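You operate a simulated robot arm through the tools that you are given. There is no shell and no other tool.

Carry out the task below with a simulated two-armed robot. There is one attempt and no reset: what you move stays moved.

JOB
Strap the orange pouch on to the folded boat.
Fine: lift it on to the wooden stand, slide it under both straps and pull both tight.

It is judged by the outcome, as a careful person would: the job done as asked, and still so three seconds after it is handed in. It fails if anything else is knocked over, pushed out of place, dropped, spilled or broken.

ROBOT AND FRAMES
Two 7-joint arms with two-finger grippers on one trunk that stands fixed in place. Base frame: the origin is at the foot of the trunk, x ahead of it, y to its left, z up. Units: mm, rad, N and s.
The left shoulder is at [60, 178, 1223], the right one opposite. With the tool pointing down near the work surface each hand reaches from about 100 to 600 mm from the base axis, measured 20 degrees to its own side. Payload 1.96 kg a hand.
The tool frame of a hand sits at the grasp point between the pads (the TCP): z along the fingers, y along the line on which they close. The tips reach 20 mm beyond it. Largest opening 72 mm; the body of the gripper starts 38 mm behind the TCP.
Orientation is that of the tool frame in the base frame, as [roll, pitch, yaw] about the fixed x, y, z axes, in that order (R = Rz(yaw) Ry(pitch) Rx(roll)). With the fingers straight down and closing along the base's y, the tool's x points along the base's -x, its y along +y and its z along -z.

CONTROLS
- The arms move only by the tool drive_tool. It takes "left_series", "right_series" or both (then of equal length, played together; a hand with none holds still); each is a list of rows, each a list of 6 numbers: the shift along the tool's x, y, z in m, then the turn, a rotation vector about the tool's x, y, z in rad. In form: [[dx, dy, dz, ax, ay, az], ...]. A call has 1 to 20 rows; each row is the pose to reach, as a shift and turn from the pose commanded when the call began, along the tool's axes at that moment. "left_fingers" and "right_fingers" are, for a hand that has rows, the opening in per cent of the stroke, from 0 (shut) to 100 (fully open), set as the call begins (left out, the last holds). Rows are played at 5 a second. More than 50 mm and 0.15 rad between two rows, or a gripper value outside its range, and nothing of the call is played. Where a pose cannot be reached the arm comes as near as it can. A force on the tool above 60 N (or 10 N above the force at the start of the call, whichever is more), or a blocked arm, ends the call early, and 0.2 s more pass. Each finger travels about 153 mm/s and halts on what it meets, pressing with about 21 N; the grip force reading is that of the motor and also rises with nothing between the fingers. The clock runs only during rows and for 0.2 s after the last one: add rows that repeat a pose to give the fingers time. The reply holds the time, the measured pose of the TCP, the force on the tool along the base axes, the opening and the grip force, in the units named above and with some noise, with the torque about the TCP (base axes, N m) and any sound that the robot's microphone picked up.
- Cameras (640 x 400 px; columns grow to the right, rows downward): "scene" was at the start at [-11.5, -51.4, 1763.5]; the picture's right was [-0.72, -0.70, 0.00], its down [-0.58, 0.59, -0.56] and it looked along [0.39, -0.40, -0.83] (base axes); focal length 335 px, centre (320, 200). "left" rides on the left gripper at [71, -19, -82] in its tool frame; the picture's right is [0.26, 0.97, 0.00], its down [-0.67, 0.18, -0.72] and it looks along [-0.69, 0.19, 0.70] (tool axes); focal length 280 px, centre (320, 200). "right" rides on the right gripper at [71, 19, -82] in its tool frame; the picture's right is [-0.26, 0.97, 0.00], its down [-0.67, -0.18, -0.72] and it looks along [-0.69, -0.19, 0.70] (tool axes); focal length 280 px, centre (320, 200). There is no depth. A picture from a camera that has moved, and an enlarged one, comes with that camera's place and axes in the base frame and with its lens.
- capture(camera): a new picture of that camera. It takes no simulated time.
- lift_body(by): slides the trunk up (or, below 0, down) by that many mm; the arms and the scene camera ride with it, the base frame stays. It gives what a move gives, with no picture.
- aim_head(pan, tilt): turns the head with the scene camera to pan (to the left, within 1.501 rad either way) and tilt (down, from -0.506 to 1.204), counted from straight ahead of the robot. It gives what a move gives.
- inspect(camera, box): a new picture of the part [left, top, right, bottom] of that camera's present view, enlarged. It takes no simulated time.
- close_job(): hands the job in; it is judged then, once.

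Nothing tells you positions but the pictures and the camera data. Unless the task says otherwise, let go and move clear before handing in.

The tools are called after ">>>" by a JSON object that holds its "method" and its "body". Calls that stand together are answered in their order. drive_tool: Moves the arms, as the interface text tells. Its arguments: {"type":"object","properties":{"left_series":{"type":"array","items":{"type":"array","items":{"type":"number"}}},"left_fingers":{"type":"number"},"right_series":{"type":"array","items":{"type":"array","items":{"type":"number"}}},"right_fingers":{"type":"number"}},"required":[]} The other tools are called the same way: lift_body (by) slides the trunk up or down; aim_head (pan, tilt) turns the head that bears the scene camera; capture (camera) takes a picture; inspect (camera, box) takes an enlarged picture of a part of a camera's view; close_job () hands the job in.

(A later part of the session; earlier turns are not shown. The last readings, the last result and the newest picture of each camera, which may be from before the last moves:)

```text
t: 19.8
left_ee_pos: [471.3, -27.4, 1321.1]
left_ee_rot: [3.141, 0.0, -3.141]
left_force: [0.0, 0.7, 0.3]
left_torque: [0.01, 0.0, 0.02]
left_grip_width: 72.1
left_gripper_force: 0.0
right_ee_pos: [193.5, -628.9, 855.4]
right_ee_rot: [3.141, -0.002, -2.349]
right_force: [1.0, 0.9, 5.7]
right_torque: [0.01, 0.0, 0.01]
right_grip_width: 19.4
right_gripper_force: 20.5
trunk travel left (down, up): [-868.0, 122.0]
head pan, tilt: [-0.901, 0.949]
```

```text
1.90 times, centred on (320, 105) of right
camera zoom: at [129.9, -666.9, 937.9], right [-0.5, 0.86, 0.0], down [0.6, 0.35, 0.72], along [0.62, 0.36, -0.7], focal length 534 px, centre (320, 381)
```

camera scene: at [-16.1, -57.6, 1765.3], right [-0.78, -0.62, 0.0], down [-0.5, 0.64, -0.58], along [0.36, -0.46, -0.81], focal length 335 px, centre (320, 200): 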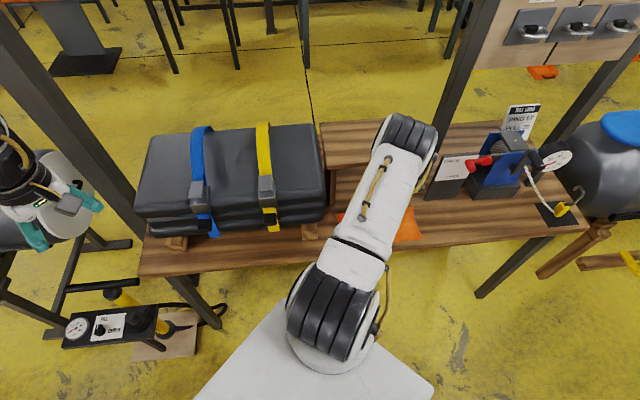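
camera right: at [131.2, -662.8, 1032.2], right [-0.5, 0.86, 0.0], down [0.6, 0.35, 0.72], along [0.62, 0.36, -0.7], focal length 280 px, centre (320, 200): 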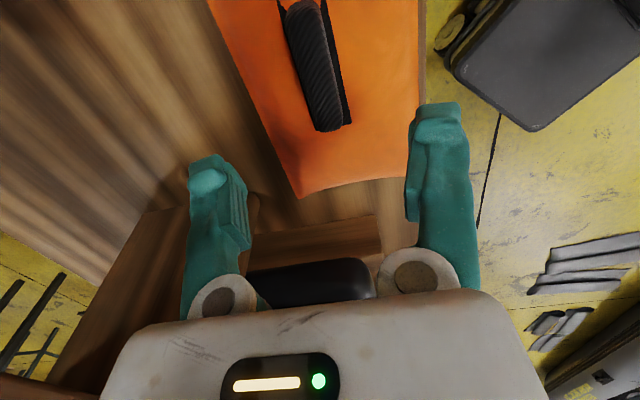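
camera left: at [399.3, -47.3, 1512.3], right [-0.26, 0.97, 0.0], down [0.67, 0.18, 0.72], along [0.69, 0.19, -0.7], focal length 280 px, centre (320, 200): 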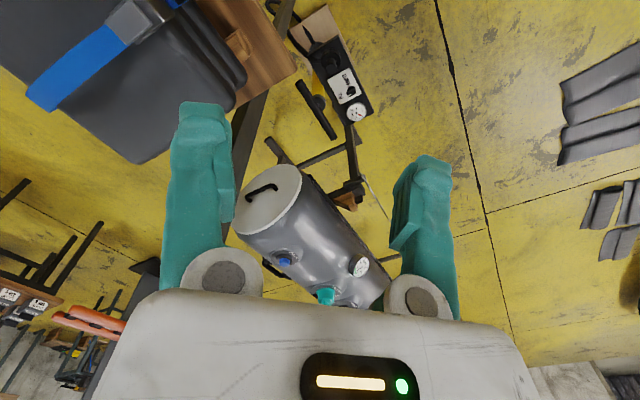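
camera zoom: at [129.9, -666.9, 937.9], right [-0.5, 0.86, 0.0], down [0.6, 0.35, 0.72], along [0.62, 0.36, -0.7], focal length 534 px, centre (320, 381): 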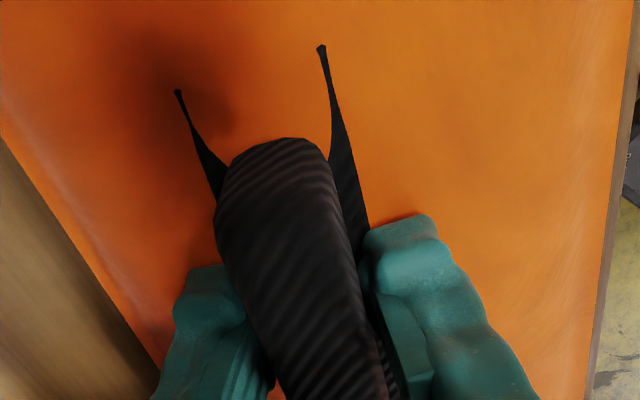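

The handle is gripped (19 mm). I'll lift a little and check it holds.

>>> {"method": "drive_tool", "body": {"right_series": [[0, 0, -0.02, 0, 0, 0], [0, 0, -0.04, 0, 0, 0], [0, 0, -0.06, 0, 0, 0], [0, 0, -0.06, 0, 0, 0]]}}

>>> {"method": "capture", "body": {"camera": "right"}}

>>> {"method": "inspect", "body": {"camera": "scene", "box": [310, 100, 470, 280]}}

```text
t: 20.8
left_ee_pos: [471.5, -29.0, 1320.0]
left_ee_rot: [-3.141, -0.003, -3.141]
left_force: [0.4, 0.3, -0.9]
left_torque: [0.0, -0.02, -0.04]
left_grip_width: 71.7
left_gripper_force: 0.1
right_ee_pos: [194.4, -630.3, 914.1]
right_ee_rot: [3.14, 0.0, -2.35]
right_force: [-0.7, 0.5, -2.9]
right_torque: [0.0, 0.0, -0.01]
right_grip_width: 19.5
right_gripper_force: 20.7
trunk travel left (down, up): [-868.0, 122.0]
head pan, tilt: [-0.901, 0.949]
```

```text
taken
camera right: at [130.2, -667.8, 997.3], right [-0.5, 0.86, 0.0], down [0.6, 0.35, 0.72], along [0.62, 0.36, -0.7], focal length 280 px, centre (320, 200)
```

right: 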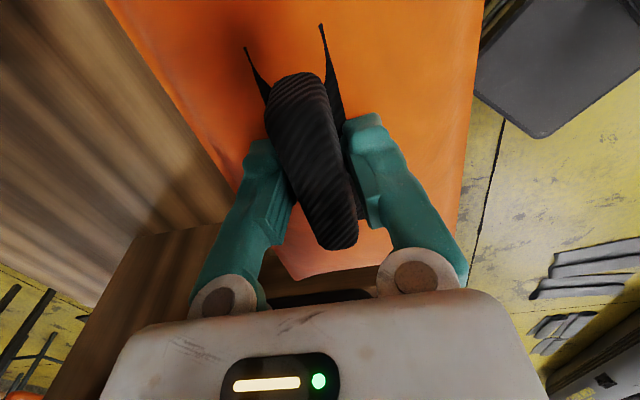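

```text
2.22 times, centred on (390, 190) of scene
camera zoom: at [-15.8, -58.4, 1765.2], right [-0.78, -0.62, 0.0], down [-0.51, 0.64, -0.58], along [0.36, -0.46, -0.81], focal length 745 px, centre (164, 222)
```

zoom: 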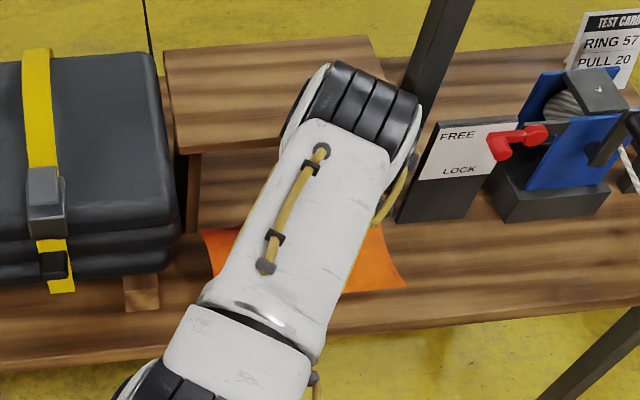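

The pouch is light (about 3 N) and held. I'll raise it with the trunk and the arm, keeping it clear of the stand.

>>> {"method": "lift_body", "body": {"by": 70}}

>>> {"method": "drive_tool", "body": {"right_series": [[0, 0, -0.03, 0, 0, 0], [0, 0, -0.06, 0, 0, 0], [0, 0, -0.09, 0, 0, 0], [0, 0, -0.12, 0, 0, 0], [0, 0, -0.12, 0, 0, 0]]}}

>>> {"method": "capture", "body": {"camera": "right"}}

>>> {"method": "capture", "body": {"camera": "scene"}}

```text
t: 21.9
left_ee_pos: [469.8, -28.8, 1389.3]
left_ee_rot: [3.141, 0.001, -3.141]
left_force: [0.3, 0.6, 0.7]
left_torque: [0.01, -0.01, -0.01]
left_grip_width: 72.1
left_gripper_force: 0.1
right_ee_pos: [192.9, -630.1, 984.1]
right_ee_rot: [3.141, 0.001, -2.349]
right_force: [0.2, 0.7, -3.2]
right_torque: [-0.02, -0.05, -0.01]
right_grip_width: 19.4
right_gripper_force: 21.3
trunk travel left (down, up): [-938.0, 52.0]
head pan, tilt: [-0.901, 0.949]
```

```text
t: 23.1
left_ee_pos: [471.0, -27.9, 1390.3]
left_ee_rot: [-3.14, 0.001, -3.141]
left_force: [0.6, -0.1, -0.2]
left_torque: [0.0, 0.01, -0.04]
left_grip_width: 71.9
left_gripper_force: 0.2
right_ee_pos: [195.0, -628.9, 1104.5]
right_ee_rot: [3.14, 0.002, -2.347]
right_force: [0.0, 0.9, -2.7]
right_torque: [-0.02, 0.03, 0.0]
right_grip_width: 19.5
right_gripper_force: 21.2
trunk travel left (down, up): [-938.0, 52.0]
head pan, tilt: [-0.901, 0.949]
```

```text
taken
camera right: at [131.3, -666.8, 1187.4], right [-0.5, 0.86, 0.0], down [0.6, 0.35, 0.72], along [0.62, 0.36, -0.7], focal length 280 px, centre (320, 200)
```

right: 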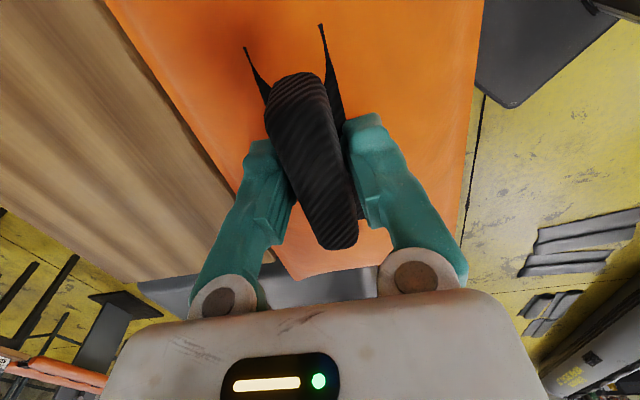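

```text
taken
camera scene: at [-15.7, -58.5, 1835.2], right [-0.78, -0.62, 0.0], down [-0.51, 0.64, -0.58], along [0.36, -0.46, -0.81], focal length 335 px, centre (320, 200)
```

scene: 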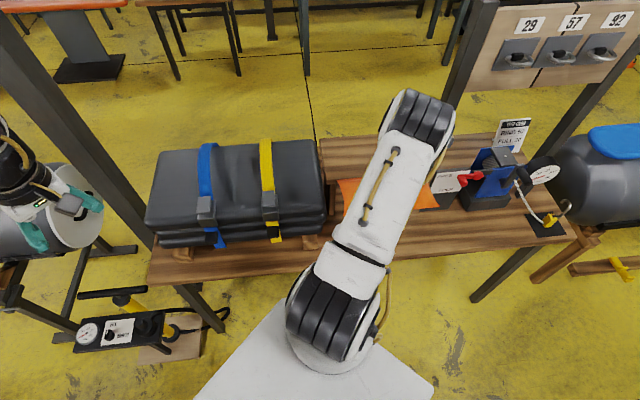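

Clear. Now carry it over the shelf's near-right part.

>>> {"method": "drive_tool", "body": {"right_series": [[-0.022, -0.024, 0, 0, 0, 0], [-0.044, -0.047, 0, 0, 0, 0], [-0.066, -0.071, 0, 0, 0, 0], [-0.088, -0.095, 0, 0, 0, 0], [-0.1105, -0.118, 0, 0, 0, 0], [-0.1105, -0.118, 0, 0, 0, 0]]}}

>>> {"method": "capture", "body": {"camera": "right"}}

>>> {"method": "capture", "body": {"camera": "scene"}}

```text
t: 24.4
left_ee_pos: [470.6, -29.1, 1389.3]
left_ee_rot: [3.141, 0.0, 3.141]
left_force: [0.3, -0.1, 0.2]
left_torque: [0.03, -0.03, -0.03]
left_grip_width: 72.1
left_gripper_force: 0.1
right_ee_pos: [357.0, -632.9, 1104.9]
right_ee_rot: [-3.141, 0.002, -2.352]
right_force: [-0.7, 0.2, -2.6]
right_torque: [0.0, -0.03, 0.01]
right_grip_width: 19.3
right_gripper_force: 21.1
trunk travel left (down, up): [-938.0, 52.0]
head pan, tilt: [-0.901, 0.949]
```

```text
taken
camera right: at [293.5, -670.9, 1187.3], right [-0.5, 0.86, 0.0], down [0.6, 0.35, 0.72], along [0.62, 0.36, -0.7], focal length 280 px, centre (320, 200)
```

right: 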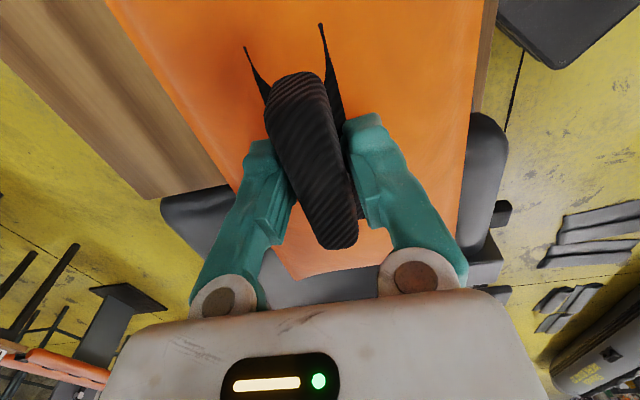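

```text
taken
camera scene: at [-16.6, -58.0, 1835.3], right [-0.78, -0.62, 0.0], down [-0.5, 0.64, -0.58], along [0.36, -0.46, -0.81], focal length 335 px, centre (320, 200)
```

scene: 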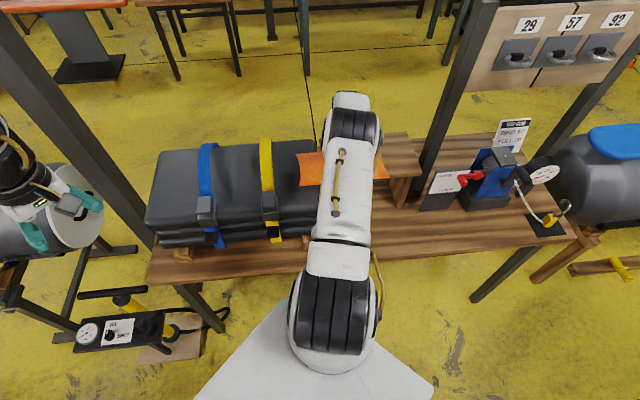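

It's over the stand with the leading end over the boat. I'll lower until it rests.

>>> {"method": "drive_tool", "body": {"right_series": [[0, 0, 0.015, 0, 0, 0], [0, 0, 0.03, 0, 0, 0], [0, 0, 0.035, 0, 0, 0]]}}

>>> {"method": "capture", "body": {"camera": "right"}}

>>> {"method": "inspect", "body": {"camera": "scene", "box": [240, 110, 440, 260]}}

```text
t: 25.2
left_ee_pos: [467.1, -20.9, 1391.6]
left_ee_rot: [-3.138, 0.002, 3.14]
left_force: [0.5, 0.1, 0.4]
left_torque: [0.04, -0.01, 0.03]
left_grip_width: 71.8
left_gripper_force: 0.1
right_ee_pos: [357.9, -635.6, 1084.6]
right_ee_rot: [-3.116, -0.005, -2.349]
right_force: [-5.7, 9.8, 31.1]
right_torque: [0.9, 0.54, -0.15]
right_grip_width: 19.6
right_gripper_force: 20.6
trunk travel left (down, up): [-938.0, 52.0]
head pan, tilt: [-0.901, 0.949]
stopped in row 3 (right hand): the force on the tool passed its limit at 69 N (the readings are from after the stop); the commanded pose is now the measured one
```

```text
taken
camera right: at [293.8, -671.0, 1167.7], right [-0.5, 0.86, -0.02], down [0.59, 0.37, 0.72], along [0.63, 0.35, -0.7], focal length 280 px, centre (320, 200)
```

right: 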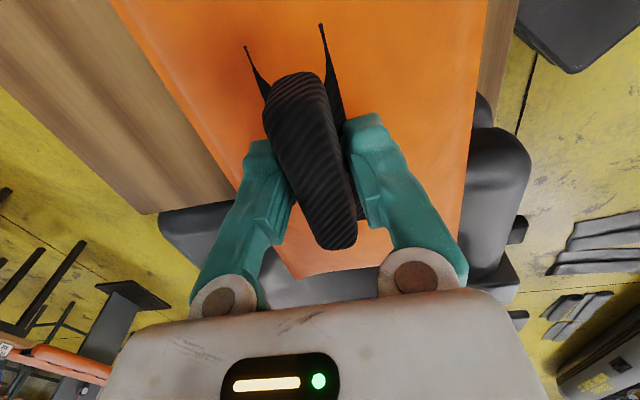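

```text
2.67 times, centred on (340, 185) of scene
camera zoom: at [-20.1, -49.9, 1835.7], right [-0.78, -0.62, 0.0], down [-0.5, 0.63, -0.59], along [0.36, -0.46, -0.81], focal length 894 px, centre (267, 240)
```

zoom: 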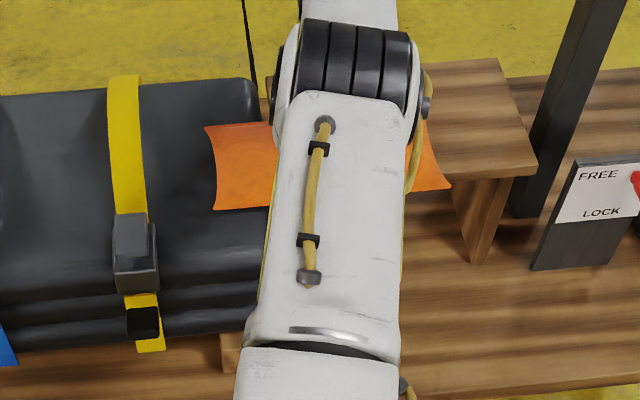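

Contact came sooner than expected, at about TCP z=1086. I'll ease up and level the hand.

>>> {"method": "drive_tool", "body": {"right_series": [[0, 0, -0.004, -0.013, -0.003, 0], [0, 0, -0.007, -0.025, -0.005, 0], [0, 0, -0.007, -0.025, -0.005, 0]]}}

>>> {"method": "capture", "body": {"camera": "right"}}

>>> {"method": "inspect", "body": {"camera": "scene", "box": [240, 110, 440, 260]}}

```text
t: 26.1
left_ee_pos: [468.8, -24.7, 1391.0]
left_ee_rot: [-3.141, 0.002, -3.141]
left_force: [0.3, 0.0, 0.9]
left_torque: [0.01, 0.03, -0.02]
left_grip_width: 72.1
left_gripper_force: 0.0
right_ee_pos: [357.7, -634.6, 1085.4]
right_ee_rot: [-3.135, -0.003, -2.349]
right_force: [-2.4, 7.3, 13.5]
right_torque: [0.26, 0.24, 0.02]
right_grip_width: 19.6
right_gripper_force: 20.9
right hand out of reach, approached as far as the arm can: row 2, 3
trunk travel left (down, up): [-938.0, 52.0]
head pan, tilt: [-0.901, 0.949]
```

```text
taken
camera right: at [294.8, -672.4, 1167.7], right [-0.5, 0.86, -0.01], down [0.6, 0.36, 0.72], along [0.62, 0.36, -0.7], focal length 280 px, centre (320, 200)
```

right: 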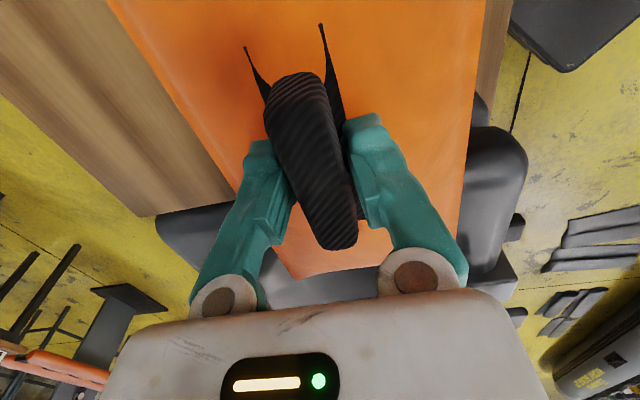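

```text
2.67 times, centred on (340, 185) of scene
camera zoom: at [-18.0, -52.9, 1835.3], right [-0.78, -0.62, 0.0], down [-0.5, 0.64, -0.58], along [0.36, -0.46, -0.81], focal length 894 px, centre (267, 240)
```

zoom: 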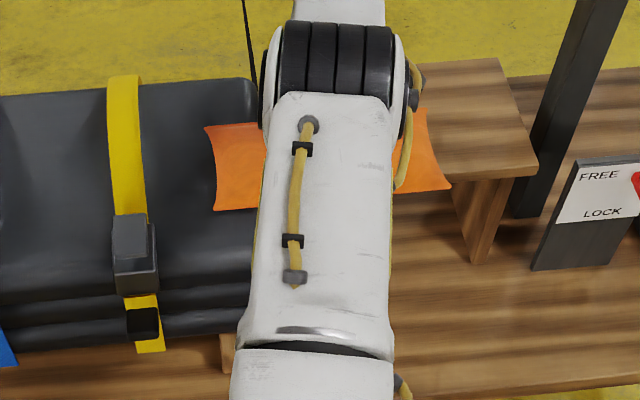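

The pouch rests level on the shelf and boat end (shelf top about 1037). I'll raise the trunk a few millimetres to take the drag off, then slide the pouch along toward the yellow strap and check the gap.

>>> {"method": "lift_body", "body": {"by": 8}}

>>> {"method": "drive_tool", "body": {"right_series": [[-0.02, -0.003, 0, 0, 0, 0], [-0.04, -0.006, 0, 0, 0, 0], [-0.06, -0.01, 0, 0, 0, 0], [-0.06, -0.01, 0, 0, 0, 0]]}}

>>> {"method": "capture", "body": {"camera": "right"}}

>>> {"method": "inspect", "body": {"camera": "scene", "box": [200, 110, 440, 260]}}

```text
t: 26.6
left_ee_pos: [470.0, -27.1, 1397.6]
left_ee_rot: [-3.141, 0.0, 3.141]
left_force: [0.1, -0.9, 1.0]
left_torque: [-0.01, -0.01, 0.03]
left_grip_width: 71.9
left_gripper_force: 0.0
right_ee_pos: [358.8, -639.2, 1090.3]
right_ee_rot: [-3.137, 0.0, -2.348]
right_force: [-0.2, 0.0, -2.5]
right_torque: [-0.03, -0.04, 0.02]
right_grip_width: 19.5
right_gripper_force: 21.1
trunk travel left (down, up): [-946.0, 44.0]
head pan, tilt: [-0.901, 0.949]
```

```text
t: 27.6
left_ee_pos: [470.7, -28.9, 1398.6]
left_ee_rot: [-3.141, -0.001, 3.141]
left_force: [0.1, -0.4, 0.2]
left_torque: [-0.01, -0.02, 0.01]
left_grip_width: 72.0
left_gripper_force: 0.1
right_ee_pos: [410.0, -602.7, 1091.9]
right_ee_rot: [-3.137, 0.0, -2.35]
right_force: [-0.3, -0.4, -2.8]
right_torque: [0.01, -0.04, -0.02]
right_grip_width: 19.4
right_gripper_force: 21.4
trunk travel left (down, up): [-946.0, 44.0]
head pan, tilt: [-0.901, 0.949]
```

```text
taken
camera right: at [345.3, -640.4, 1174.6], right [-0.5, 0.86, -0.01], down [0.6, 0.35, 0.72], along [0.62, 0.36, -0.7], focal length 280 px, centre (320, 200)
```

right: 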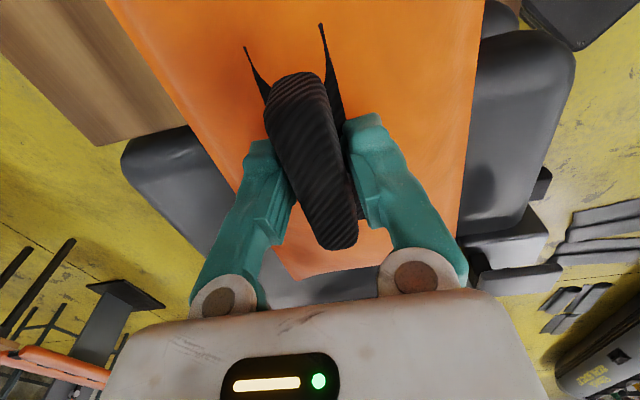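

```text
2.67 times, centred on (320, 185) of scene
camera zoom: at [-15.6, -58.8, 1843.2], right [-0.78, -0.62, 0.0], down [-0.51, 0.64, -0.58], along [0.36, -0.46, -0.81], focal length 894 px, centre (320, 240)
```

zoom: 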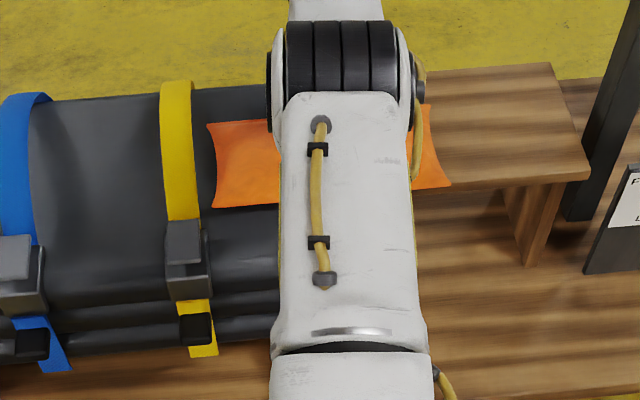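

Clear of the buckle, and the leading edge is just short of the yellow strap. I'll continue sliding it under the yellow strap.

>>> {"method": "drive_tool", "body": {"right_series": [[-0.02, 0, 0, 0, 0, 0], [-0.04, 0.001, 0, 0, 0, 0], [-0.06, 0.002, 0, 0, 0, 0], [-0.08, 0.003, 0, 0, 0, 0], [-0.088, 0.003, 0, 0, 0, 0], [-0.088, 0.003, 0, 0, 0, 0]]}}

>>> {"method": "capture", "body": {"camera": "right"}}

>>> {"method": "inspect", "body": {"camera": "scene", "box": [160, 110, 400, 260]}}

```text
t: 29.0
left_ee_pos: [470.8, -27.3, 1397.8]
left_ee_rot: [-3.14, 0.0, 3.141]
left_force: [0.7, -0.4, -0.4]
left_torque: [0.03, 0.01, 0.02]
left_grip_width: 72.0
left_gripper_force: 0.1
right_ee_pos: [469.2, -537.7, 1091.8]
right_ee_rot: [-3.136, 0.001, -2.349]
right_force: [0.1, 0.2, -2.8]
right_torque: [-0.01, -0.04, -0.03]
right_grip_width: 19.3
right_gripper_force: 21.3
trunk travel left (down, up): [-946.0, 44.0]
head pan, tilt: [-0.901, 0.949]
```

```text
taken
camera right: at [404.9, -574.7, 1173.8], right [-0.5, 0.86, -0.01], down [0.6, 0.35, 0.72], along [0.62, 0.36, -0.7], focal length 280 px, centre (320, 200)
```

right: 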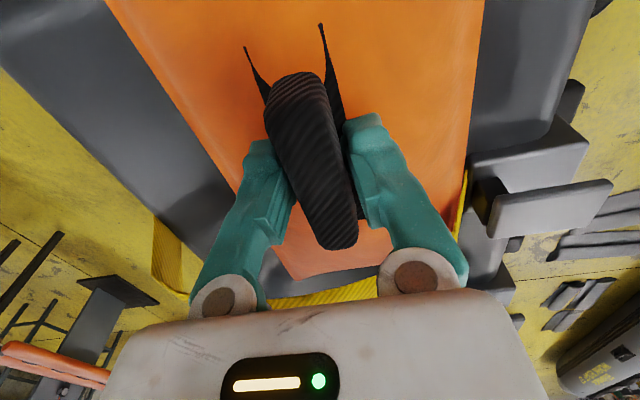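

```text
2.67 times, centred on (280, 185) of scene
camera zoom: at [-16.0, -58.4, 1843.2], right [-0.78, -0.62, 0.0], down [-0.51, 0.64, -0.58], along [0.36, -0.46, -0.81], focal length 894 px, centre (427, 240)
```

zoom: 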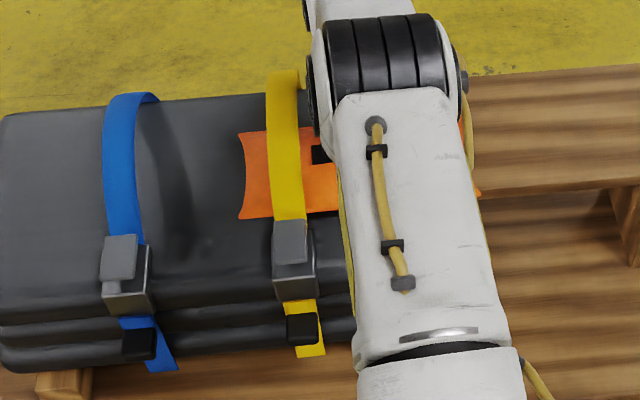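

The pouch's front is cleanly under the yellow strap. I'll lower it gently onto the boat.

>>> {"method": "drive_tool", "body": {"right_series": [[0, 0, 0.003, 0, 0, 0], [0, 0, 0.006, 0, 0, 0], [0, 0, 0.006, 0, 0, 0]]}}

```text
t: 29.8
left_ee_pos: [472.0, -27.9, 1397.9]
left_ee_rot: [-3.141, -0.001, 3.141]
left_force: [-0.3, -1.2, -0.2]
left_torque: [-0.02, 0.02, 0.03]
left_grip_width: 71.7
left_gripper_force: 0.1
right_ee_pos: [469.7, -537.9, 1086.0]
right_ee_rot: [-3.135, 0.0, -2.349]
right_force: [1.4, -0.3, 1.3]
right_torque: [0.14, 0.13, -0.02]
right_grip_width: 19.3
right_gripper_force: 20.9
trunk travel left (down, up): [-946.0, 44.0]
head pan, tilt: [-0.901, 0.949]
```

>>> {"method": "drive_tool", "body": {"right_series": [[0, 0, 0.001, 0, 0, 0], [0, 0, 0.001, 0, 0, 0], [0, 0, 0.001, 0, 0, 0]], "right_fingers": 60}}

>>> {"method": "drive_tool", "body": {"right_series": [[0, 0, -0.02, 0, 0, 0], [0, 0, -0.05, 0, 0, 0], [0, 0, -0.08, 0, 0, 0], [0, 0, -0.08, 0, 0, 0]]}}

>>> {"method": "capture", "body": {"camera": "right"}}

>>> {"method": "inspect", "body": {"camera": "scene", "box": [160, 110, 400, 260]}}

```text
t: 30.6
left_ee_pos: [470.2, -27.2, 1398.6]
left_ee_rot: [-3.141, 0.0, 3.141]
left_force: [0.1, -0.1, 0.0]
left_torque: [0.01, -0.02, 0.04]
left_grip_width: 71.9
left_gripper_force: 0.2
right_ee_pos: [469.0, -536.7, 1086.2]
right_ee_rot: [-3.131, 0.0, -2.348]
right_force: [3.9, -3.5, 15.3]
right_torque: [0.2, 0.18, -0.02]
right_grip_width: 39.6
right_gripper_force: 0.1
trunk travel left (down, up): [-946.0, 44.0]
head pan, tilt: [-0.901, 0.949]
```

```text
t: 31.6
left_ee_pos: [470.0, -28.5, 1397.8]
left_ee_rot: [-3.141, 0.001, -3.141]
left_force: [0.0, -0.4, 0.1]
left_torque: [-0.02, 0.01, 0.02]
left_grip_width: 72.0
left_gripper_force: 0.0
right_ee_pos: [467.4, -537.8, 1123.9]
right_ee_rot: [-3.137, -0.001, -2.35]
right_force: [-0.3, 0.3, -1.0]
right_torque: [0.01, 0.03, 0.01]
right_grip_width: 43.4
right_gripper_force: 0.2
right hand out of reach, approached as far as the arm can: row 2, 3, 4
trunk travel left (down, up): [-946.0, 44.0]
head pan, tilt: [-0.901, 0.949]
```

```text
taken
camera right: at [403.7, -575.2, 1206.5], right [-0.5, 0.86, -0.01], down [0.6, 0.35, 0.72], along [0.62, 0.36, -0.7], focal length 280 px, centre (320, 200)
```

right: 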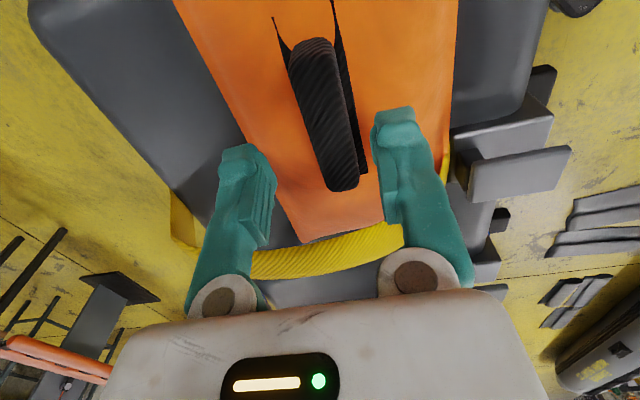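

```text
2.67 times, centred on (280, 185) of scene
camera zoom: at [-15.8, -57.9, 1843.3], right [-0.78, -0.62, 0.0], down [-0.51, 0.64, -0.58], along [0.36, -0.46, -0.81], focal length 894 px, centre (427, 240)
```

zoom: 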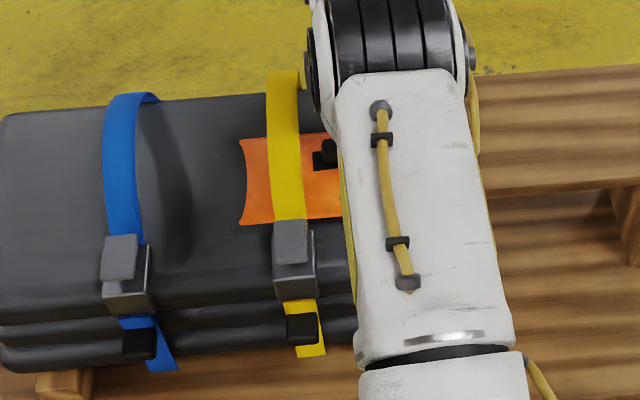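

Released and resting flat under the yellow strap. Now I'll move the open hand behind the pouch's trailing end to push it the rest of the way.

>>> {"method": "drive_tool", "body": {"right_series": [[0.04, 0.004, 0, 0, 0, 0], [0.08, 0.008, 0, 0, 0, 0], [0.12, 0.012, 0, 0, 0, 0], [0.16, 0.015, 0, 0, 0, 0], [0.168, 0.015, 0, 0, 0, 0], [0.168, 0.015, 0, 0, 0, 0]], "right_fingers": 100}}

>>> {"method": "capture", "body": {"camera": "right"}}

>>> {"method": "inspect", "body": {"camera": "scene", "box": [160, 110, 400, 260]}}

```text
t: 33.0
left_ee_pos: [470.8, -27.2, 1397.0]
left_ee_rot: [-3.141, 0.001, 3.141]
left_force: [-0.7, 0.3, -1.1]
left_torque: [-0.01, -0.02, 0.0]
left_grip_width: 72.0
left_gripper_force: 0.2
right_ee_pos: [338.8, -645.6, 1121.7]
right_ee_rot: [-3.134, -0.003, -2.35]
right_force: [-0.1, 0.0, -0.2]
right_torque: [-0.01, -0.03, -0.02]
right_grip_width: 71.8
right_gripper_force: 0.1
trunk travel left (down, up): [-946.0, 44.0]
head pan, tilt: [-0.901, 0.949]
```

```text
taken
camera right: at [275.2, -682.9, 1204.2], right [-0.5, 0.86, -0.01], down [0.6, 0.36, 0.72], along [0.62, 0.36, -0.7], focal length 280 px, centre (320, 200)
```

right: 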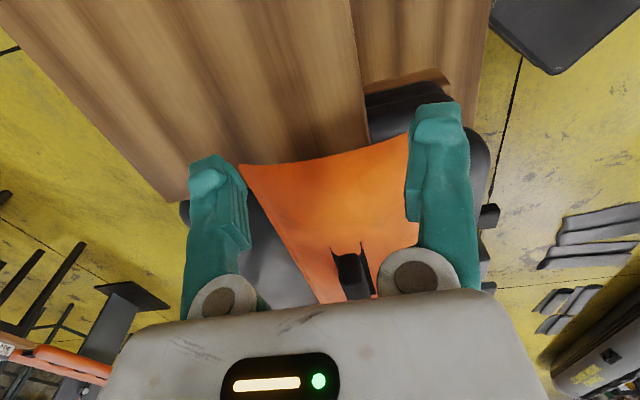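

```text
2.67 times, centred on (280, 185) of scene
camera zoom: at [-15.5, -56.9, 1843.3], right [-0.78, -0.62, 0.0], down [-0.51, 0.64, -0.58], along [0.36, -0.46, -0.81], focal length 894 px, centre (427, 240)
```

zoom: 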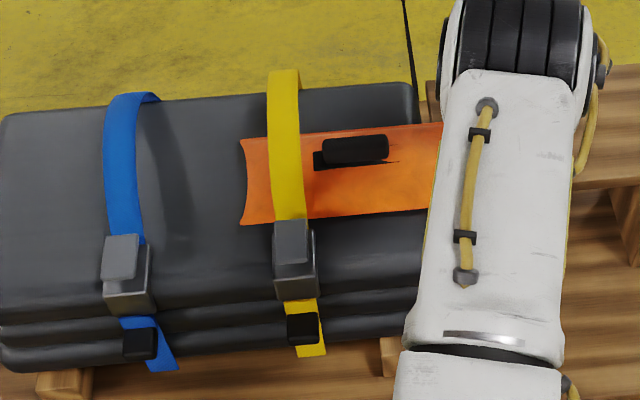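

The pouch's trailing edge is at u≈-40 and the fingers are behind it. I'll narrow the fingers a bit, lower the trunk, and feel for the shelf surface.

>>> {"method": "lift_body", "body": {"by": -40}}

>>> {"method": "drive_tool", "body": {"right_series": [[0, -0.002, 0.006, 0, 0, 0], [0, -0.004, 0.01, 0, 0, 0], [0, -0.004, 0.01, 0, 0, 0]], "right_fingers": 65}}

>>> {"method": "capture", "body": {"camera": "right"}}

```text
t: 33.9
left_ee_pos: [470.1, -28.6, 1357.4]
left_ee_rot: [-3.142, 0.0, -3.141]
left_force: [1.1, -0.4, 0.2]
left_torque: [-0.01, 0.02, -0.03]
left_grip_width: 71.7
left_gripper_force: 0.1
right_ee_pos: [338.0, -646.9, 1082.9]
right_ee_rot: [-3.136, 0.0, -2.349]
right_force: [0.7, 0.0, 0.5]
right_torque: [0.0, 0.02, 0.01]
right_grip_width: 71.9
right_gripper_force: 0.1
trunk travel left (down, up): [-906.0, 84.0]
head pan, tilt: [-0.901, 0.949]
```

```text
t: 34.6
left_ee_pos: [470.3, -27.0, 1357.2]
left_ee_rot: [3.139, -0.001, 3.14]
left_force: [0.9, 0.9, 0.3]
left_torque: [-0.02, -0.03, 0.0]
left_grip_width: 72.1
left_gripper_force: 0.0
right_ee_pos: [341.6, -648.2, 1071.2]
right_ee_rot: [-3.134, -0.001, -2.349]
right_force: [0.2, 0.2, -0.7]
right_torque: [0.01, 0.01, 0.01]
right_grip_width: 46.8
right_gripper_force: 0.0
trunk travel left (down, up): [-906.0, 84.0]
head pan, tilt: [-0.901, 0.949]
```

```text
taken
camera right: at [277.5, -684.9, 1153.7], right [-0.5, 0.86, -0.01], down [0.6, 0.36, 0.72], along [0.62, 0.35, -0.7], focal length 280 px, centre (320, 200)
```

right: 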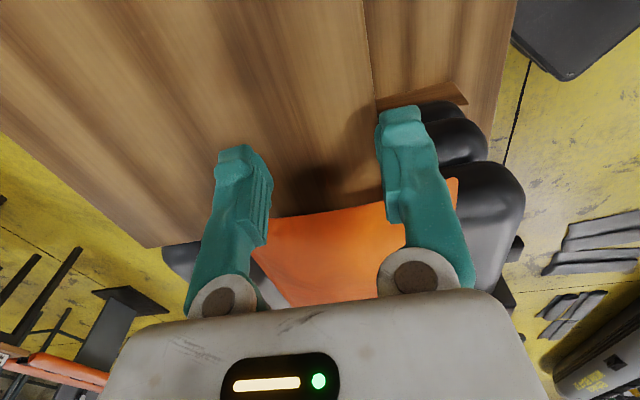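

>>> {"method": "drive_tool", "body": {"right_series": [[0, 0, 0.003, 0, 0, 0], [0, 0, 0.006, 0, 0, 0], [0, 0, 0.006, 0, 0, 0]]}}

>>> {"method": "inspect", "body": {"camera": "right", "box": [180, 60, 500, 310]}}

```text
t: 35.5
left_ee_pos: [471.0, -28.2, 1358.3]
left_ee_rot: [3.14, -0.002, 3.141]
left_force: [0.3, 0.1, -0.1]
left_torque: [0.02, 0.0, 0.0]
left_grip_width: 72.1
left_gripper_force: 0.0
right_ee_pos: [341.6, -647.8, 1066.8]
right_ee_rot: [-3.135, -0.002, -2.349]
right_force: [0.0, 0.1, 1.3]
right_torque: [-0.03, -0.04, 0.0]
right_grip_width: 46.9
right_gripper_force: 0.1
trunk travel left (down, up): [-906.0, 84.0]
head pan, tilt: [-0.901, 0.949]
```

```text
1.60 times, centred on (340, 185) of right
camera zoom: at [278.1, -685.3, 1147.7], right [-0.5, 0.86, -0.01], down [0.6, 0.36, 0.72], along [0.62, 0.36, -0.7], focal length 449 px, centre (288, 224)
```

zoom: 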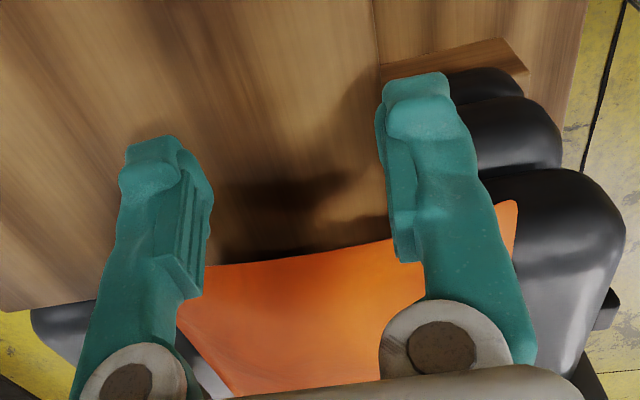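

>>> {"method": "drive_tool", "body": {"right_series": [[0, 0, 0.002, 0, 0, 0], [0, 0, 0.004, 0, 0, 0], [0, 0, 0.004, 0, 0, 0]]}}

```text
t: 36.2
left_ee_pos: [471.3, -27.9, 1358.6]
left_ee_rot: [3.141, -0.001, 3.14]
left_force: [-0.2, 0.7, -0.3]
left_torque: [0.01, -0.02, 0.01]
left_grip_width: 71.8
left_gripper_force: 0.1
right_ee_pos: [342.1, -648.9, 1061.7]
right_ee_rot: [-3.136, -0.001, -2.348]
right_force: [0.6, 0.6, 0.5]
right_torque: [0.01, -0.01, 0.04]
right_grip_width: 47.0
right_gripper_force: 0.1
trunk travel left (down, up): [-906.0, 84.0]
head pan, tilt: [-0.901, 0.949]
```

>>> {"method": "drive_tool", "body": {"right_series": [[0, 0, 0.003, 0, 0, 0], [0, 0, 0.006, 0, 0, 0], [0, 0, 0.006, 0, 0, 0]]}}

>>> {"method": "inspect", "body": {"camera": "right", "box": [180, 60, 500, 310]}}

```text
t: 37.0
left_ee_pos: [470.1, -27.0, 1358.2]
left_ee_rot: [3.141, 0.0, 3.141]
left_force: [1.0, -0.3, -0.3]
left_torque: [0.02, -0.03, 0.04]
left_grip_width: 71.8
left_gripper_force: 0.0
right_ee_pos: [342.2, -649.7, 1056.0]
right_ee_rot: [-3.135, -0.002, -2.351]
right_force: [0.4, -1.2, 0.7]
right_torque: [0.02, -0.02, 0.02]
right_grip_width: 46.7
right_gripper_force: 0.1
trunk travel left (down, up): [-906.0, 84.0]
head pan, tilt: [-0.901, 0.949]
```

```text
1.60 times, centred on (340, 185) of right
camera zoom: at [278.4, -686.4, 1138.3], right [-0.5, 0.86, -0.01], down [0.6, 0.36, 0.72], along [0.62, 0.36, -0.7], focal length 449 px, centre (288, 224)
```

zoom: 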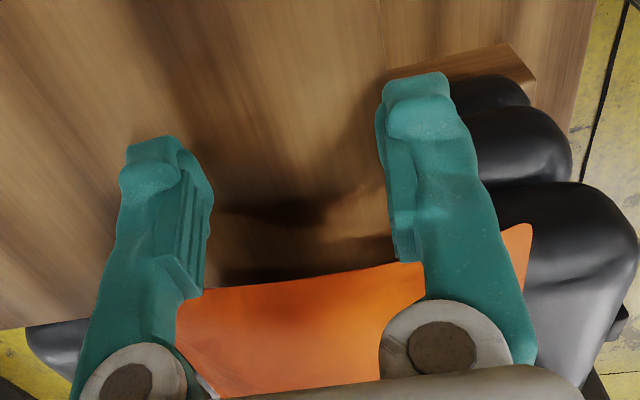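

There's no contact at tip height 1036, so the boat top looks slightly higher than the shelf. A safer plan is to re-grip the handle at its trailing end and draw the pouch further under, so that only a short push remains on the flat boat top. First I'll rise clear.

>>> {"method": "drive_tool", "body": {"right_series": [[0, 0, -0.02, 0, 0, 0], [0, 0, -0.045, 0, 0, 0], [0, 0, -0.045, 0, 0, 0]]}}

>>> {"method": "lift_body", "body": {"by": 27}}

>>> {"method": "drive_tool", "body": {"right_series": [[-0.036, -0.003, 0, 0, 0, 0], [-0.072, -0.006, 0, 0, 0, 0], [-0.108, -0.009, 0, 0, 0, 0], [-0.143, -0.01, 0, 0, 0, 0], [-0.143, -0.01, 0, 0, 0, 0]]}}

>>> {"method": "capture", "body": {"camera": "right"}}

```text
t: 37.9
left_ee_pos: [469.4, -29.0, 1356.8]
left_ee_rot: [-3.141, -0.003, -3.141]
left_force: [-0.6, 0.3, -0.2]
left_torque: [0.02, 0.01, -0.01]
left_grip_width: 72.0
left_gripper_force: 0.0
right_ee_pos: [342.4, -648.7, 1065.6]
right_ee_rot: [-3.135, -0.001, -2.349]
right_force: [0.5, 0.6, -0.5]
right_torque: [0.02, 0.0, -0.02]
right_grip_width: 46.5
right_gripper_force: 0.1
right hand out of reach, approached as far as the arm can: row 1, 2, 3
trunk travel left (down, up): [-906.0, 84.0]
head pan, tilt: [-0.901, 0.949]
```

```text
t: 38.6
left_ee_pos: [470.5, -27.5, 1384.3]
left_ee_rot: [-3.141, 0.002, 3.142]
left_force: [-0.1, 0.3, 0.2]
left_torque: [0.03, -0.02, -0.01]
left_grip_width: 72.1
left_gripper_force: 0.0
right_ee_pos: [342.2, -648.8, 1093.4]
right_ee_rot: [-3.131, -0.003, -2.349]
right_force: [1.0, -0.9, 0.0]
right_torque: [-0.01, -0.02, 0.0]
right_grip_width: 46.6
right_gripper_force: 0.1
trunk travel left (down, up): [-933.0, 57.0]
head pan, tilt: [-0.901, 0.949]
```

```text
t: 39.8
left_ee_pos: [470.6, -28.5, 1384.1]
left_ee_rot: [-3.14, 0.0, 3.142]
left_force: [0.1, -0.8, -0.7]
left_torque: [-0.01, -0.02, -0.03]
left_grip_width: 72.0
left_gripper_force: 0.0
right_ee_pos: [448.3, -555.1, 1091.7]
right_ee_rot: [-3.133, -0.003, -2.349]
right_force: [-0.5, 0.0, -0.8]
right_torque: [0.0, 0.02, 0.03]
right_grip_width: 46.6
right_gripper_force: 0.0
trunk travel left (down, up): [-933.0, 57.0]
head pan, tilt: [-0.901, 0.949]
```

```text
taken
camera right: at [385.3, -591.8, 1173.8], right [-0.5, 0.86, -0.01], down [0.6, 0.36, 0.72], along [0.62, 0.36, -0.7], focal length 280 px, centre (320, 200)
```

right: 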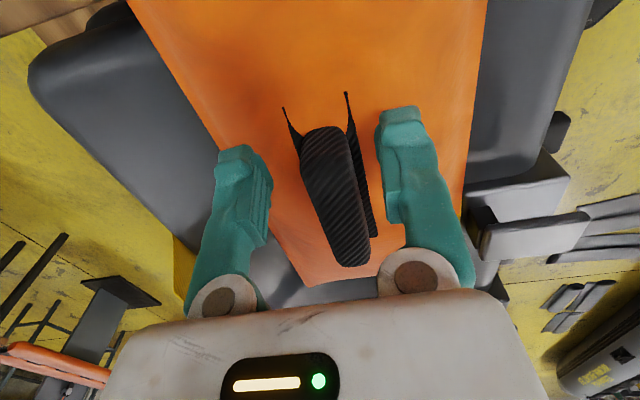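

The fingers already straddle the handle near its trailing end. I'll go down a few millimetres and grip.

>>> {"method": "drive_tool", "body": {"right_series": [[0, 0, 0.004, 0, 0, 0], [0, 0, 0.005, 0, 0, 0]]}}

>>> {"method": "drive_tool", "body": {"right_series": [[0, 0, 0, 0, 0, 0], [0, 0, 0, 0, 0, 0], [0, 0, 0, 0, 0, 0]], "right_fingers": 0}}

>>> {"method": "capture", "body": {"camera": "right"}}

```text
t: 40.4
left_ee_pos: [470.6, -28.1, 1384.6]
left_ee_rot: [-3.141, 0.0, -3.141]
left_force: [-0.4, 0.2, -0.2]
left_torque: [-0.01, 0.0, 0.01]
left_grip_width: 71.7
left_gripper_force: 0.1
right_ee_pos: [448.5, -552.8, 1087.1]
right_ee_rot: [-3.132, -0.001, -2.349]
right_force: [0.2, 0.2, 0.2]
right_torque: [-0.04, 0.01, -0.02]
right_grip_width: 46.8
right_gripper_force: 0.1
trunk travel left (down, up): [-933.0, 57.0]
head pan, tilt: [-0.901, 0.949]
```

```text
t: 41.2
left_ee_pos: [470.3, -28.5, 1384.0]
left_ee_rot: [3.141, 0.001, -3.141]
left_force: [0.0, -0.6, 0.4]
left_torque: [-0.02, 0.03, -0.03]
left_grip_width: 71.8
left_gripper_force: 0.0
right_ee_pos: [449.4, -553.7, 1086.7]
right_ee_rot: [-3.133, -0.003, -2.348]
right_force: [0.2, -0.4, 0.9]
right_torque: [0.08, -0.06, 0.01]
right_grip_width: 19.2
right_gripper_force: 20.9
trunk travel left (down, up): [-933.0, 57.0]
head pan, tilt: [-0.901, 0.949]
```

```text
taken
camera right: at [385.4, -591.5, 1169.2], right [-0.5, 0.86, -0.01], down [0.6, 0.36, 0.72], along [0.62, 0.36, -0.7], focal length 280 px, centre (320, 200)
```

right: 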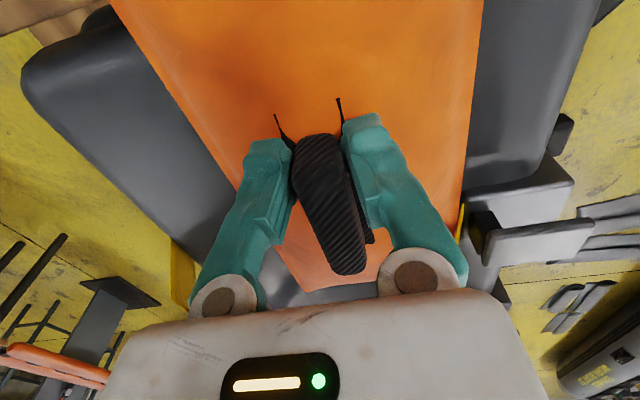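

>>> {"method": "drive_tool", "body": {"right_series": [[0, 0, -0.003, 0, 0, 0], [-0.02, -0.001, -0.003, 0, 0, 0], [-0.04, -0.002, -0.003, 0, 0, 0], [-0.054, -0.003, -0.003, 0, 0, 0], [-0.054, -0.003, -0.003, 0, 0, 0]]}}

>>> {"method": "capture", "body": {"camera": "right"}}

>>> {"method": "inspect", "body": {"camera": "scene", "box": [140, 110, 380, 260]}}

```text
t: 42.4
left_ee_pos: [471.2, -28.6, 1384.2]
left_ee_rot: [-3.141, 0.0, 3.141]
left_force: [-0.1, 0.3, -0.5]
left_torque: [-0.01, 0.0, -0.02]
left_grip_width: 71.7
left_gripper_force: 0.1
right_ee_pos: [487.6, -519.4, 1089.0]
right_ee_rot: [-3.135, -0.003, -2.349]
right_force: [0.1, -0.7, -3.2]
right_torque: [-0.04, 0.06, -0.03]
right_grip_width: 19.1
right_gripper_force: 21.1
trunk travel left (down, up): [-933.0, 57.0]
head pan, tilt: [-0.901, 0.949]
```

```text
taken
camera right: at [424.6, -555.4, 1171.7], right [-0.5, 0.86, -0.01], down [0.6, 0.36, 0.72], along [0.62, 0.36, -0.7], focal length 280 px, centre (320, 200)
```

right: 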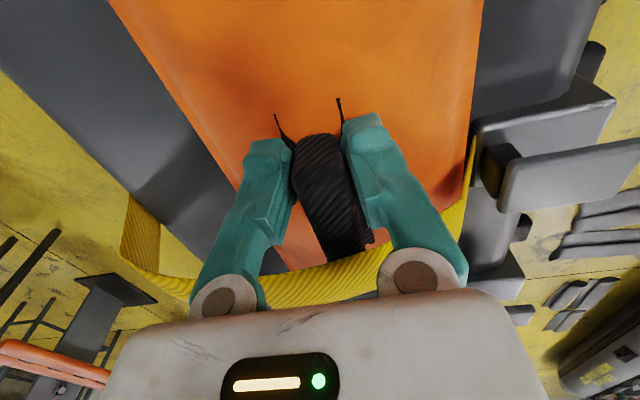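

```text
2.67 times, centred on (260, 185) of scene
camera zoom: at [-15.7, -58.1, 1830.3], right [-0.78, -0.62, 0.0], down [-0.51, 0.64, -0.58], along [0.36, -0.46, -0.81], focal length 894 px, centre (480, 240)
```

zoom: 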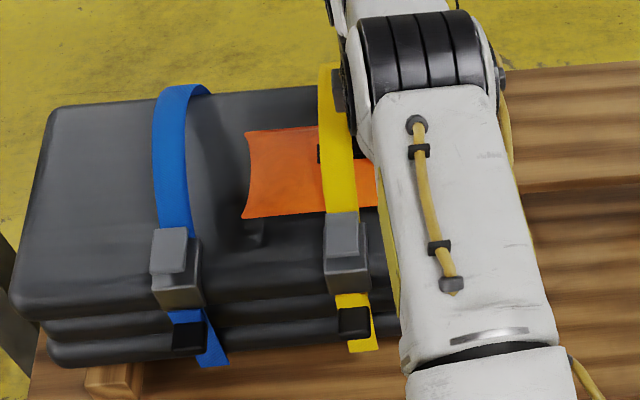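

The pouch is mid-way now, with its trailing end roughly at the boat's edge. I'll set it down, release, and then gauge the boat's top height with a light touch beside it.

>>> {"method": "drive_tool", "body": {"right_series": [[0, 0, 0.003, 0, 0, 0], [0, 0, 0.003, 0, 0, 0]]}}

>>> {"method": "drive_tool", "body": {"right_series": [[0, 0, 0, 0, 0, 0], [0, 0, 0, 0, 0, 0], [0, 0, -0.008, 0, 0, 0], [0.03, 0, -0.015, 0, 0, 0], [0.06, 0, -0.025, 0, 0, 0], [0.06, 0, -0.03, 0, 0, 0]], "right_fingers": 65}}

>>> {"method": "capture", "body": {"camera": "right"}}

>>> {"method": "inspect", "body": {"camera": "scene", "box": [140, 110, 380, 260]}}

```text
t: 43.0
left_ee_pos: [471.5, -28.1, 1384.8]
left_ee_rot: [3.141, 0.0, 3.141]
left_force: [-0.7, 0.2, -1.2]
left_torque: [-0.02, 0.02, 0.0]
left_grip_width: 72.0
left_gripper_force: 0.1
right_ee_pos: [489.3, -518.5, 1086.9]
right_ee_rot: [-3.134, 0.0, -2.35]
right_force: [0.6, 0.2, -2.9]
right_torque: [0.09, -0.05, -0.01]
right_grip_width: 19.4
right_gripper_force: 21.2
trunk travel left (down, up): [-933.0, 57.0]
head pan, tilt: [-0.901, 0.949]
```

```text
t: 44.4
left_ee_pos: [470.8, -28.6, 1385.0]
left_ee_rot: [-3.142, 0.0, 3.14]
left_force: [0.3, 0.1, 0.5]
left_torque: [0.02, -0.02, 0.01]
left_grip_width: 71.9
left_gripper_force: 0.2
right_ee_pos: [447.8, -559.2, 1116.9]
right_ee_rot: [-3.132, -0.004, -2.348]
right_force: [-0.3, 0.6, 1.6]
right_torque: [0.02, 0.02, 0.0]
right_grip_width: 46.8
right_gripper_force: 0.0
trunk travel left (down, up): [-933.0, 57.0]
head pan, tilt: [-0.901, 0.949]
```

```text
taken
camera right: at [383.0, -596.1, 1198.9], right [-0.5, 0.86, -0.01], down [0.6, 0.36, 0.72], along [0.62, 0.36, -0.7], focal length 280 px, centre (320, 200)
```

right: 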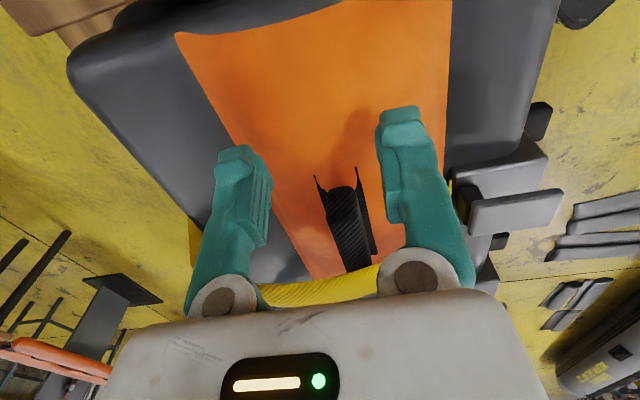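

```text
2.67 times, centred on (260, 185) of scene
camera zoom: at [-15.3, -56.5, 1830.3], right [-0.78, -0.62, 0.0], down [-0.51, 0.64, -0.58], along [0.36, -0.46, -0.81], focal length 894 px, centre (480, 240)
```

zoom: 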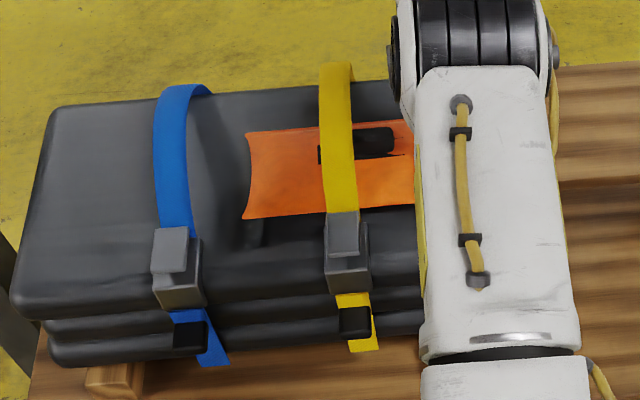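

The pouch sits flat with its trailing end right at the boat edge. I'll close the fingers and touch the boat's bare top beside it to learn its height.

>>> {"method": "drive_tool", "body": {"right_series": [[0.003, 0.04, 0, 0, 0, 0], [0.007, 0.08, 0, 0, 0, 0], [0.007, 0.096, 0, 0, 0, 0], [0.007, 0.096, 0.025, 0, 0, 0], [0.007, 0.096, 0.045, 0, 0, 0], [0.007, 0.096, 0.045, 0, 0, 0]], "right_fingers": 0}}

>>> {"method": "capture", "body": {"camera": "right"}}

```text
t: 45.8
left_ee_pos: [471.4, -26.2, 1384.9]
left_ee_rot: [3.141, 0.0, -3.14]
left_force: [-0.5, 0.9, 0.6]
left_torque: [0.0, -0.02, -0.01]
left_grip_width: 71.9
left_gripper_force: 0.1
right_ee_pos: [373.6, -497.2, 1071.0]
right_ee_rot: [-3.132, -0.001, -2.349]
right_force: [-0.7, -0.9, 0.7]
right_torque: [0.0, 0.0, -0.03]
right_grip_width: 0.2
right_gripper_force: 21.1
trunk travel left (down, up): [-933.0, 57.0]
head pan, tilt: [-0.901, 0.949]
```

```text
taken
camera right: at [310.3, -534.6, 1153.4], right [-0.5, 0.86, -0.01], down [0.6, 0.36, 0.72], along [0.62, 0.35, -0.7], focal length 280 px, centre (320, 200)
```

right: 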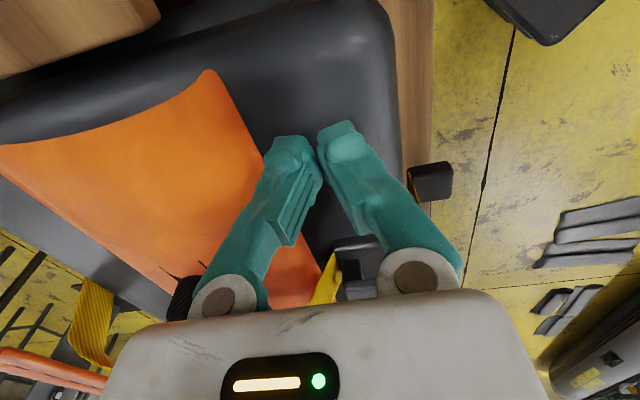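

>>> {"method": "drive_tool", "body": {"right_series": [[0, 0, 0.003, 0, 0, 0], [0, 0, 0.006, 0, 0, 0], [0, 0, 0.006, 0, 0, 0]]}}

>>> {"method": "drive_tool", "body": {"right_series": [[0, 0, 0.003, 0, 0, 0], [0, 0, 0.006, 0, 0, 0], [0, 0, 0.006, 0, 0, 0]]}}

```text
t: 46.6
left_ee_pos: [470.9, -28.5, 1384.6]
left_ee_rot: [3.14, -0.001, 3.141]
left_force: [-0.4, -0.1, -0.2]
left_torque: [-0.03, -0.01, 0.02]
left_grip_width: 71.9
left_gripper_force: 0.1
right_ee_pos: [375.0, -498.3, 1065.1]
right_ee_rot: [-3.133, -0.002, -2.349]
right_force: [-0.1, 0.0, 0.6]
right_torque: [0.01, -0.05, -0.02]
right_grip_width: 0.0
right_gripper_force: 21.0
trunk travel left (down, up): [-933.0, 57.0]
head pan, tilt: [-0.901, 0.949]
```

```text
t: 47.4
left_ee_pos: [471.7, -27.7, 1385.5]
left_ee_rot: [-3.141, 0.001, -3.141]
left_force: [1.0, -0.2, -0.9]
left_torque: [0.0, -0.01, 0.01]
left_grip_width: 71.9
left_gripper_force: 0.1
right_ee_pos: [374.7, -497.3, 1058.9]
right_ee_rot: [-3.132, -0.003, -2.35]
right_force: [-0.1, -0.5, 1.0]
right_torque: [-0.04, -0.03, 0.01]
right_grip_width: 0.0
right_gripper_force: 21.2
trunk travel left (down, up): [-933.0, 57.0]
head pan, tilt: [-0.901, 0.949]
```

Still free at tip height 1039; I'll continue in small steps.

>>> {"method": "drive_tool", "body": {"right_series": [[0, 0, 0.003, 0, 0, 0], [0, 0, 0.006, 0, 0, 0], [0, 0, 0.006, 0, 0, 0]]}}

>>> {"method": "drive_tool", "body": {"right_series": [[0, 0, 0.003, 0, 0, 0], [0, 0, 0.006, 0, 0, 0], [0, 0, 0.006, 0, 0, 0]]}}

>>> {"method": "capture", "body": {"camera": "right"}}

```text
t: 48.2
left_ee_pos: [470.9, -27.2, 1385.0]
left_ee_rot: [-3.141, -0.001, -3.141]
left_force: [-0.4, -0.4, 0.9]
left_torque: [-0.01, -0.01, 0.0]
left_grip_width: 72.1
left_gripper_force: 0.1
right_ee_pos: [373.1, -497.7, 1053.1]
right_ee_rot: [-3.132, -0.003, -2.35]
right_force: [0.6, 0.2, -0.5]
right_torque: [0.02, -0.01, 0.01]
right_grip_width: 0.0
right_gripper_force: 20.9
trunk travel left (down, up): [-933.0, 57.0]
head pan, tilt: [-0.901, 0.949]
```

```text
t: 49.0
left_ee_pos: [470.1, -28.6, 1386.6]
left_ee_rot: [3.141, -0.001, 3.142]
left_force: [0.7, -0.1, 0.2]
left_torque: [0.03, 0.01, -0.03]
left_grip_width: 72.0
left_gripper_force: 0.2
right_ee_pos: [374.4, -496.8, 1047.4]
right_ee_rot: [-3.132, -0.003, -2.348]
right_force: [0.1, 0.4, 0.4]
right_torque: [0.01, 0.01, -0.01]
right_grip_width: 0.3
right_gripper_force: 21.0
trunk travel left (down, up): [-933.0, 57.0]
head pan, tilt: [-0.901, 0.949]
```

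```text
taken
camera right: at [310.0, -535.1, 1130.0], right [-0.5, 0.86, -0.01], down [0.6, 0.36, 0.72], along [0.62, 0.36, -0.7], focal length 280 px, centre (320, 200)
```

right: 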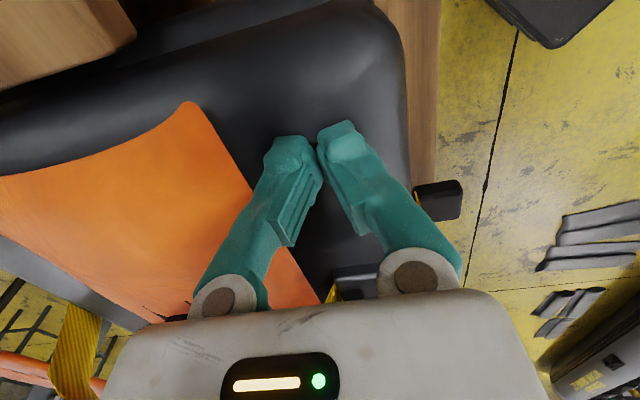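

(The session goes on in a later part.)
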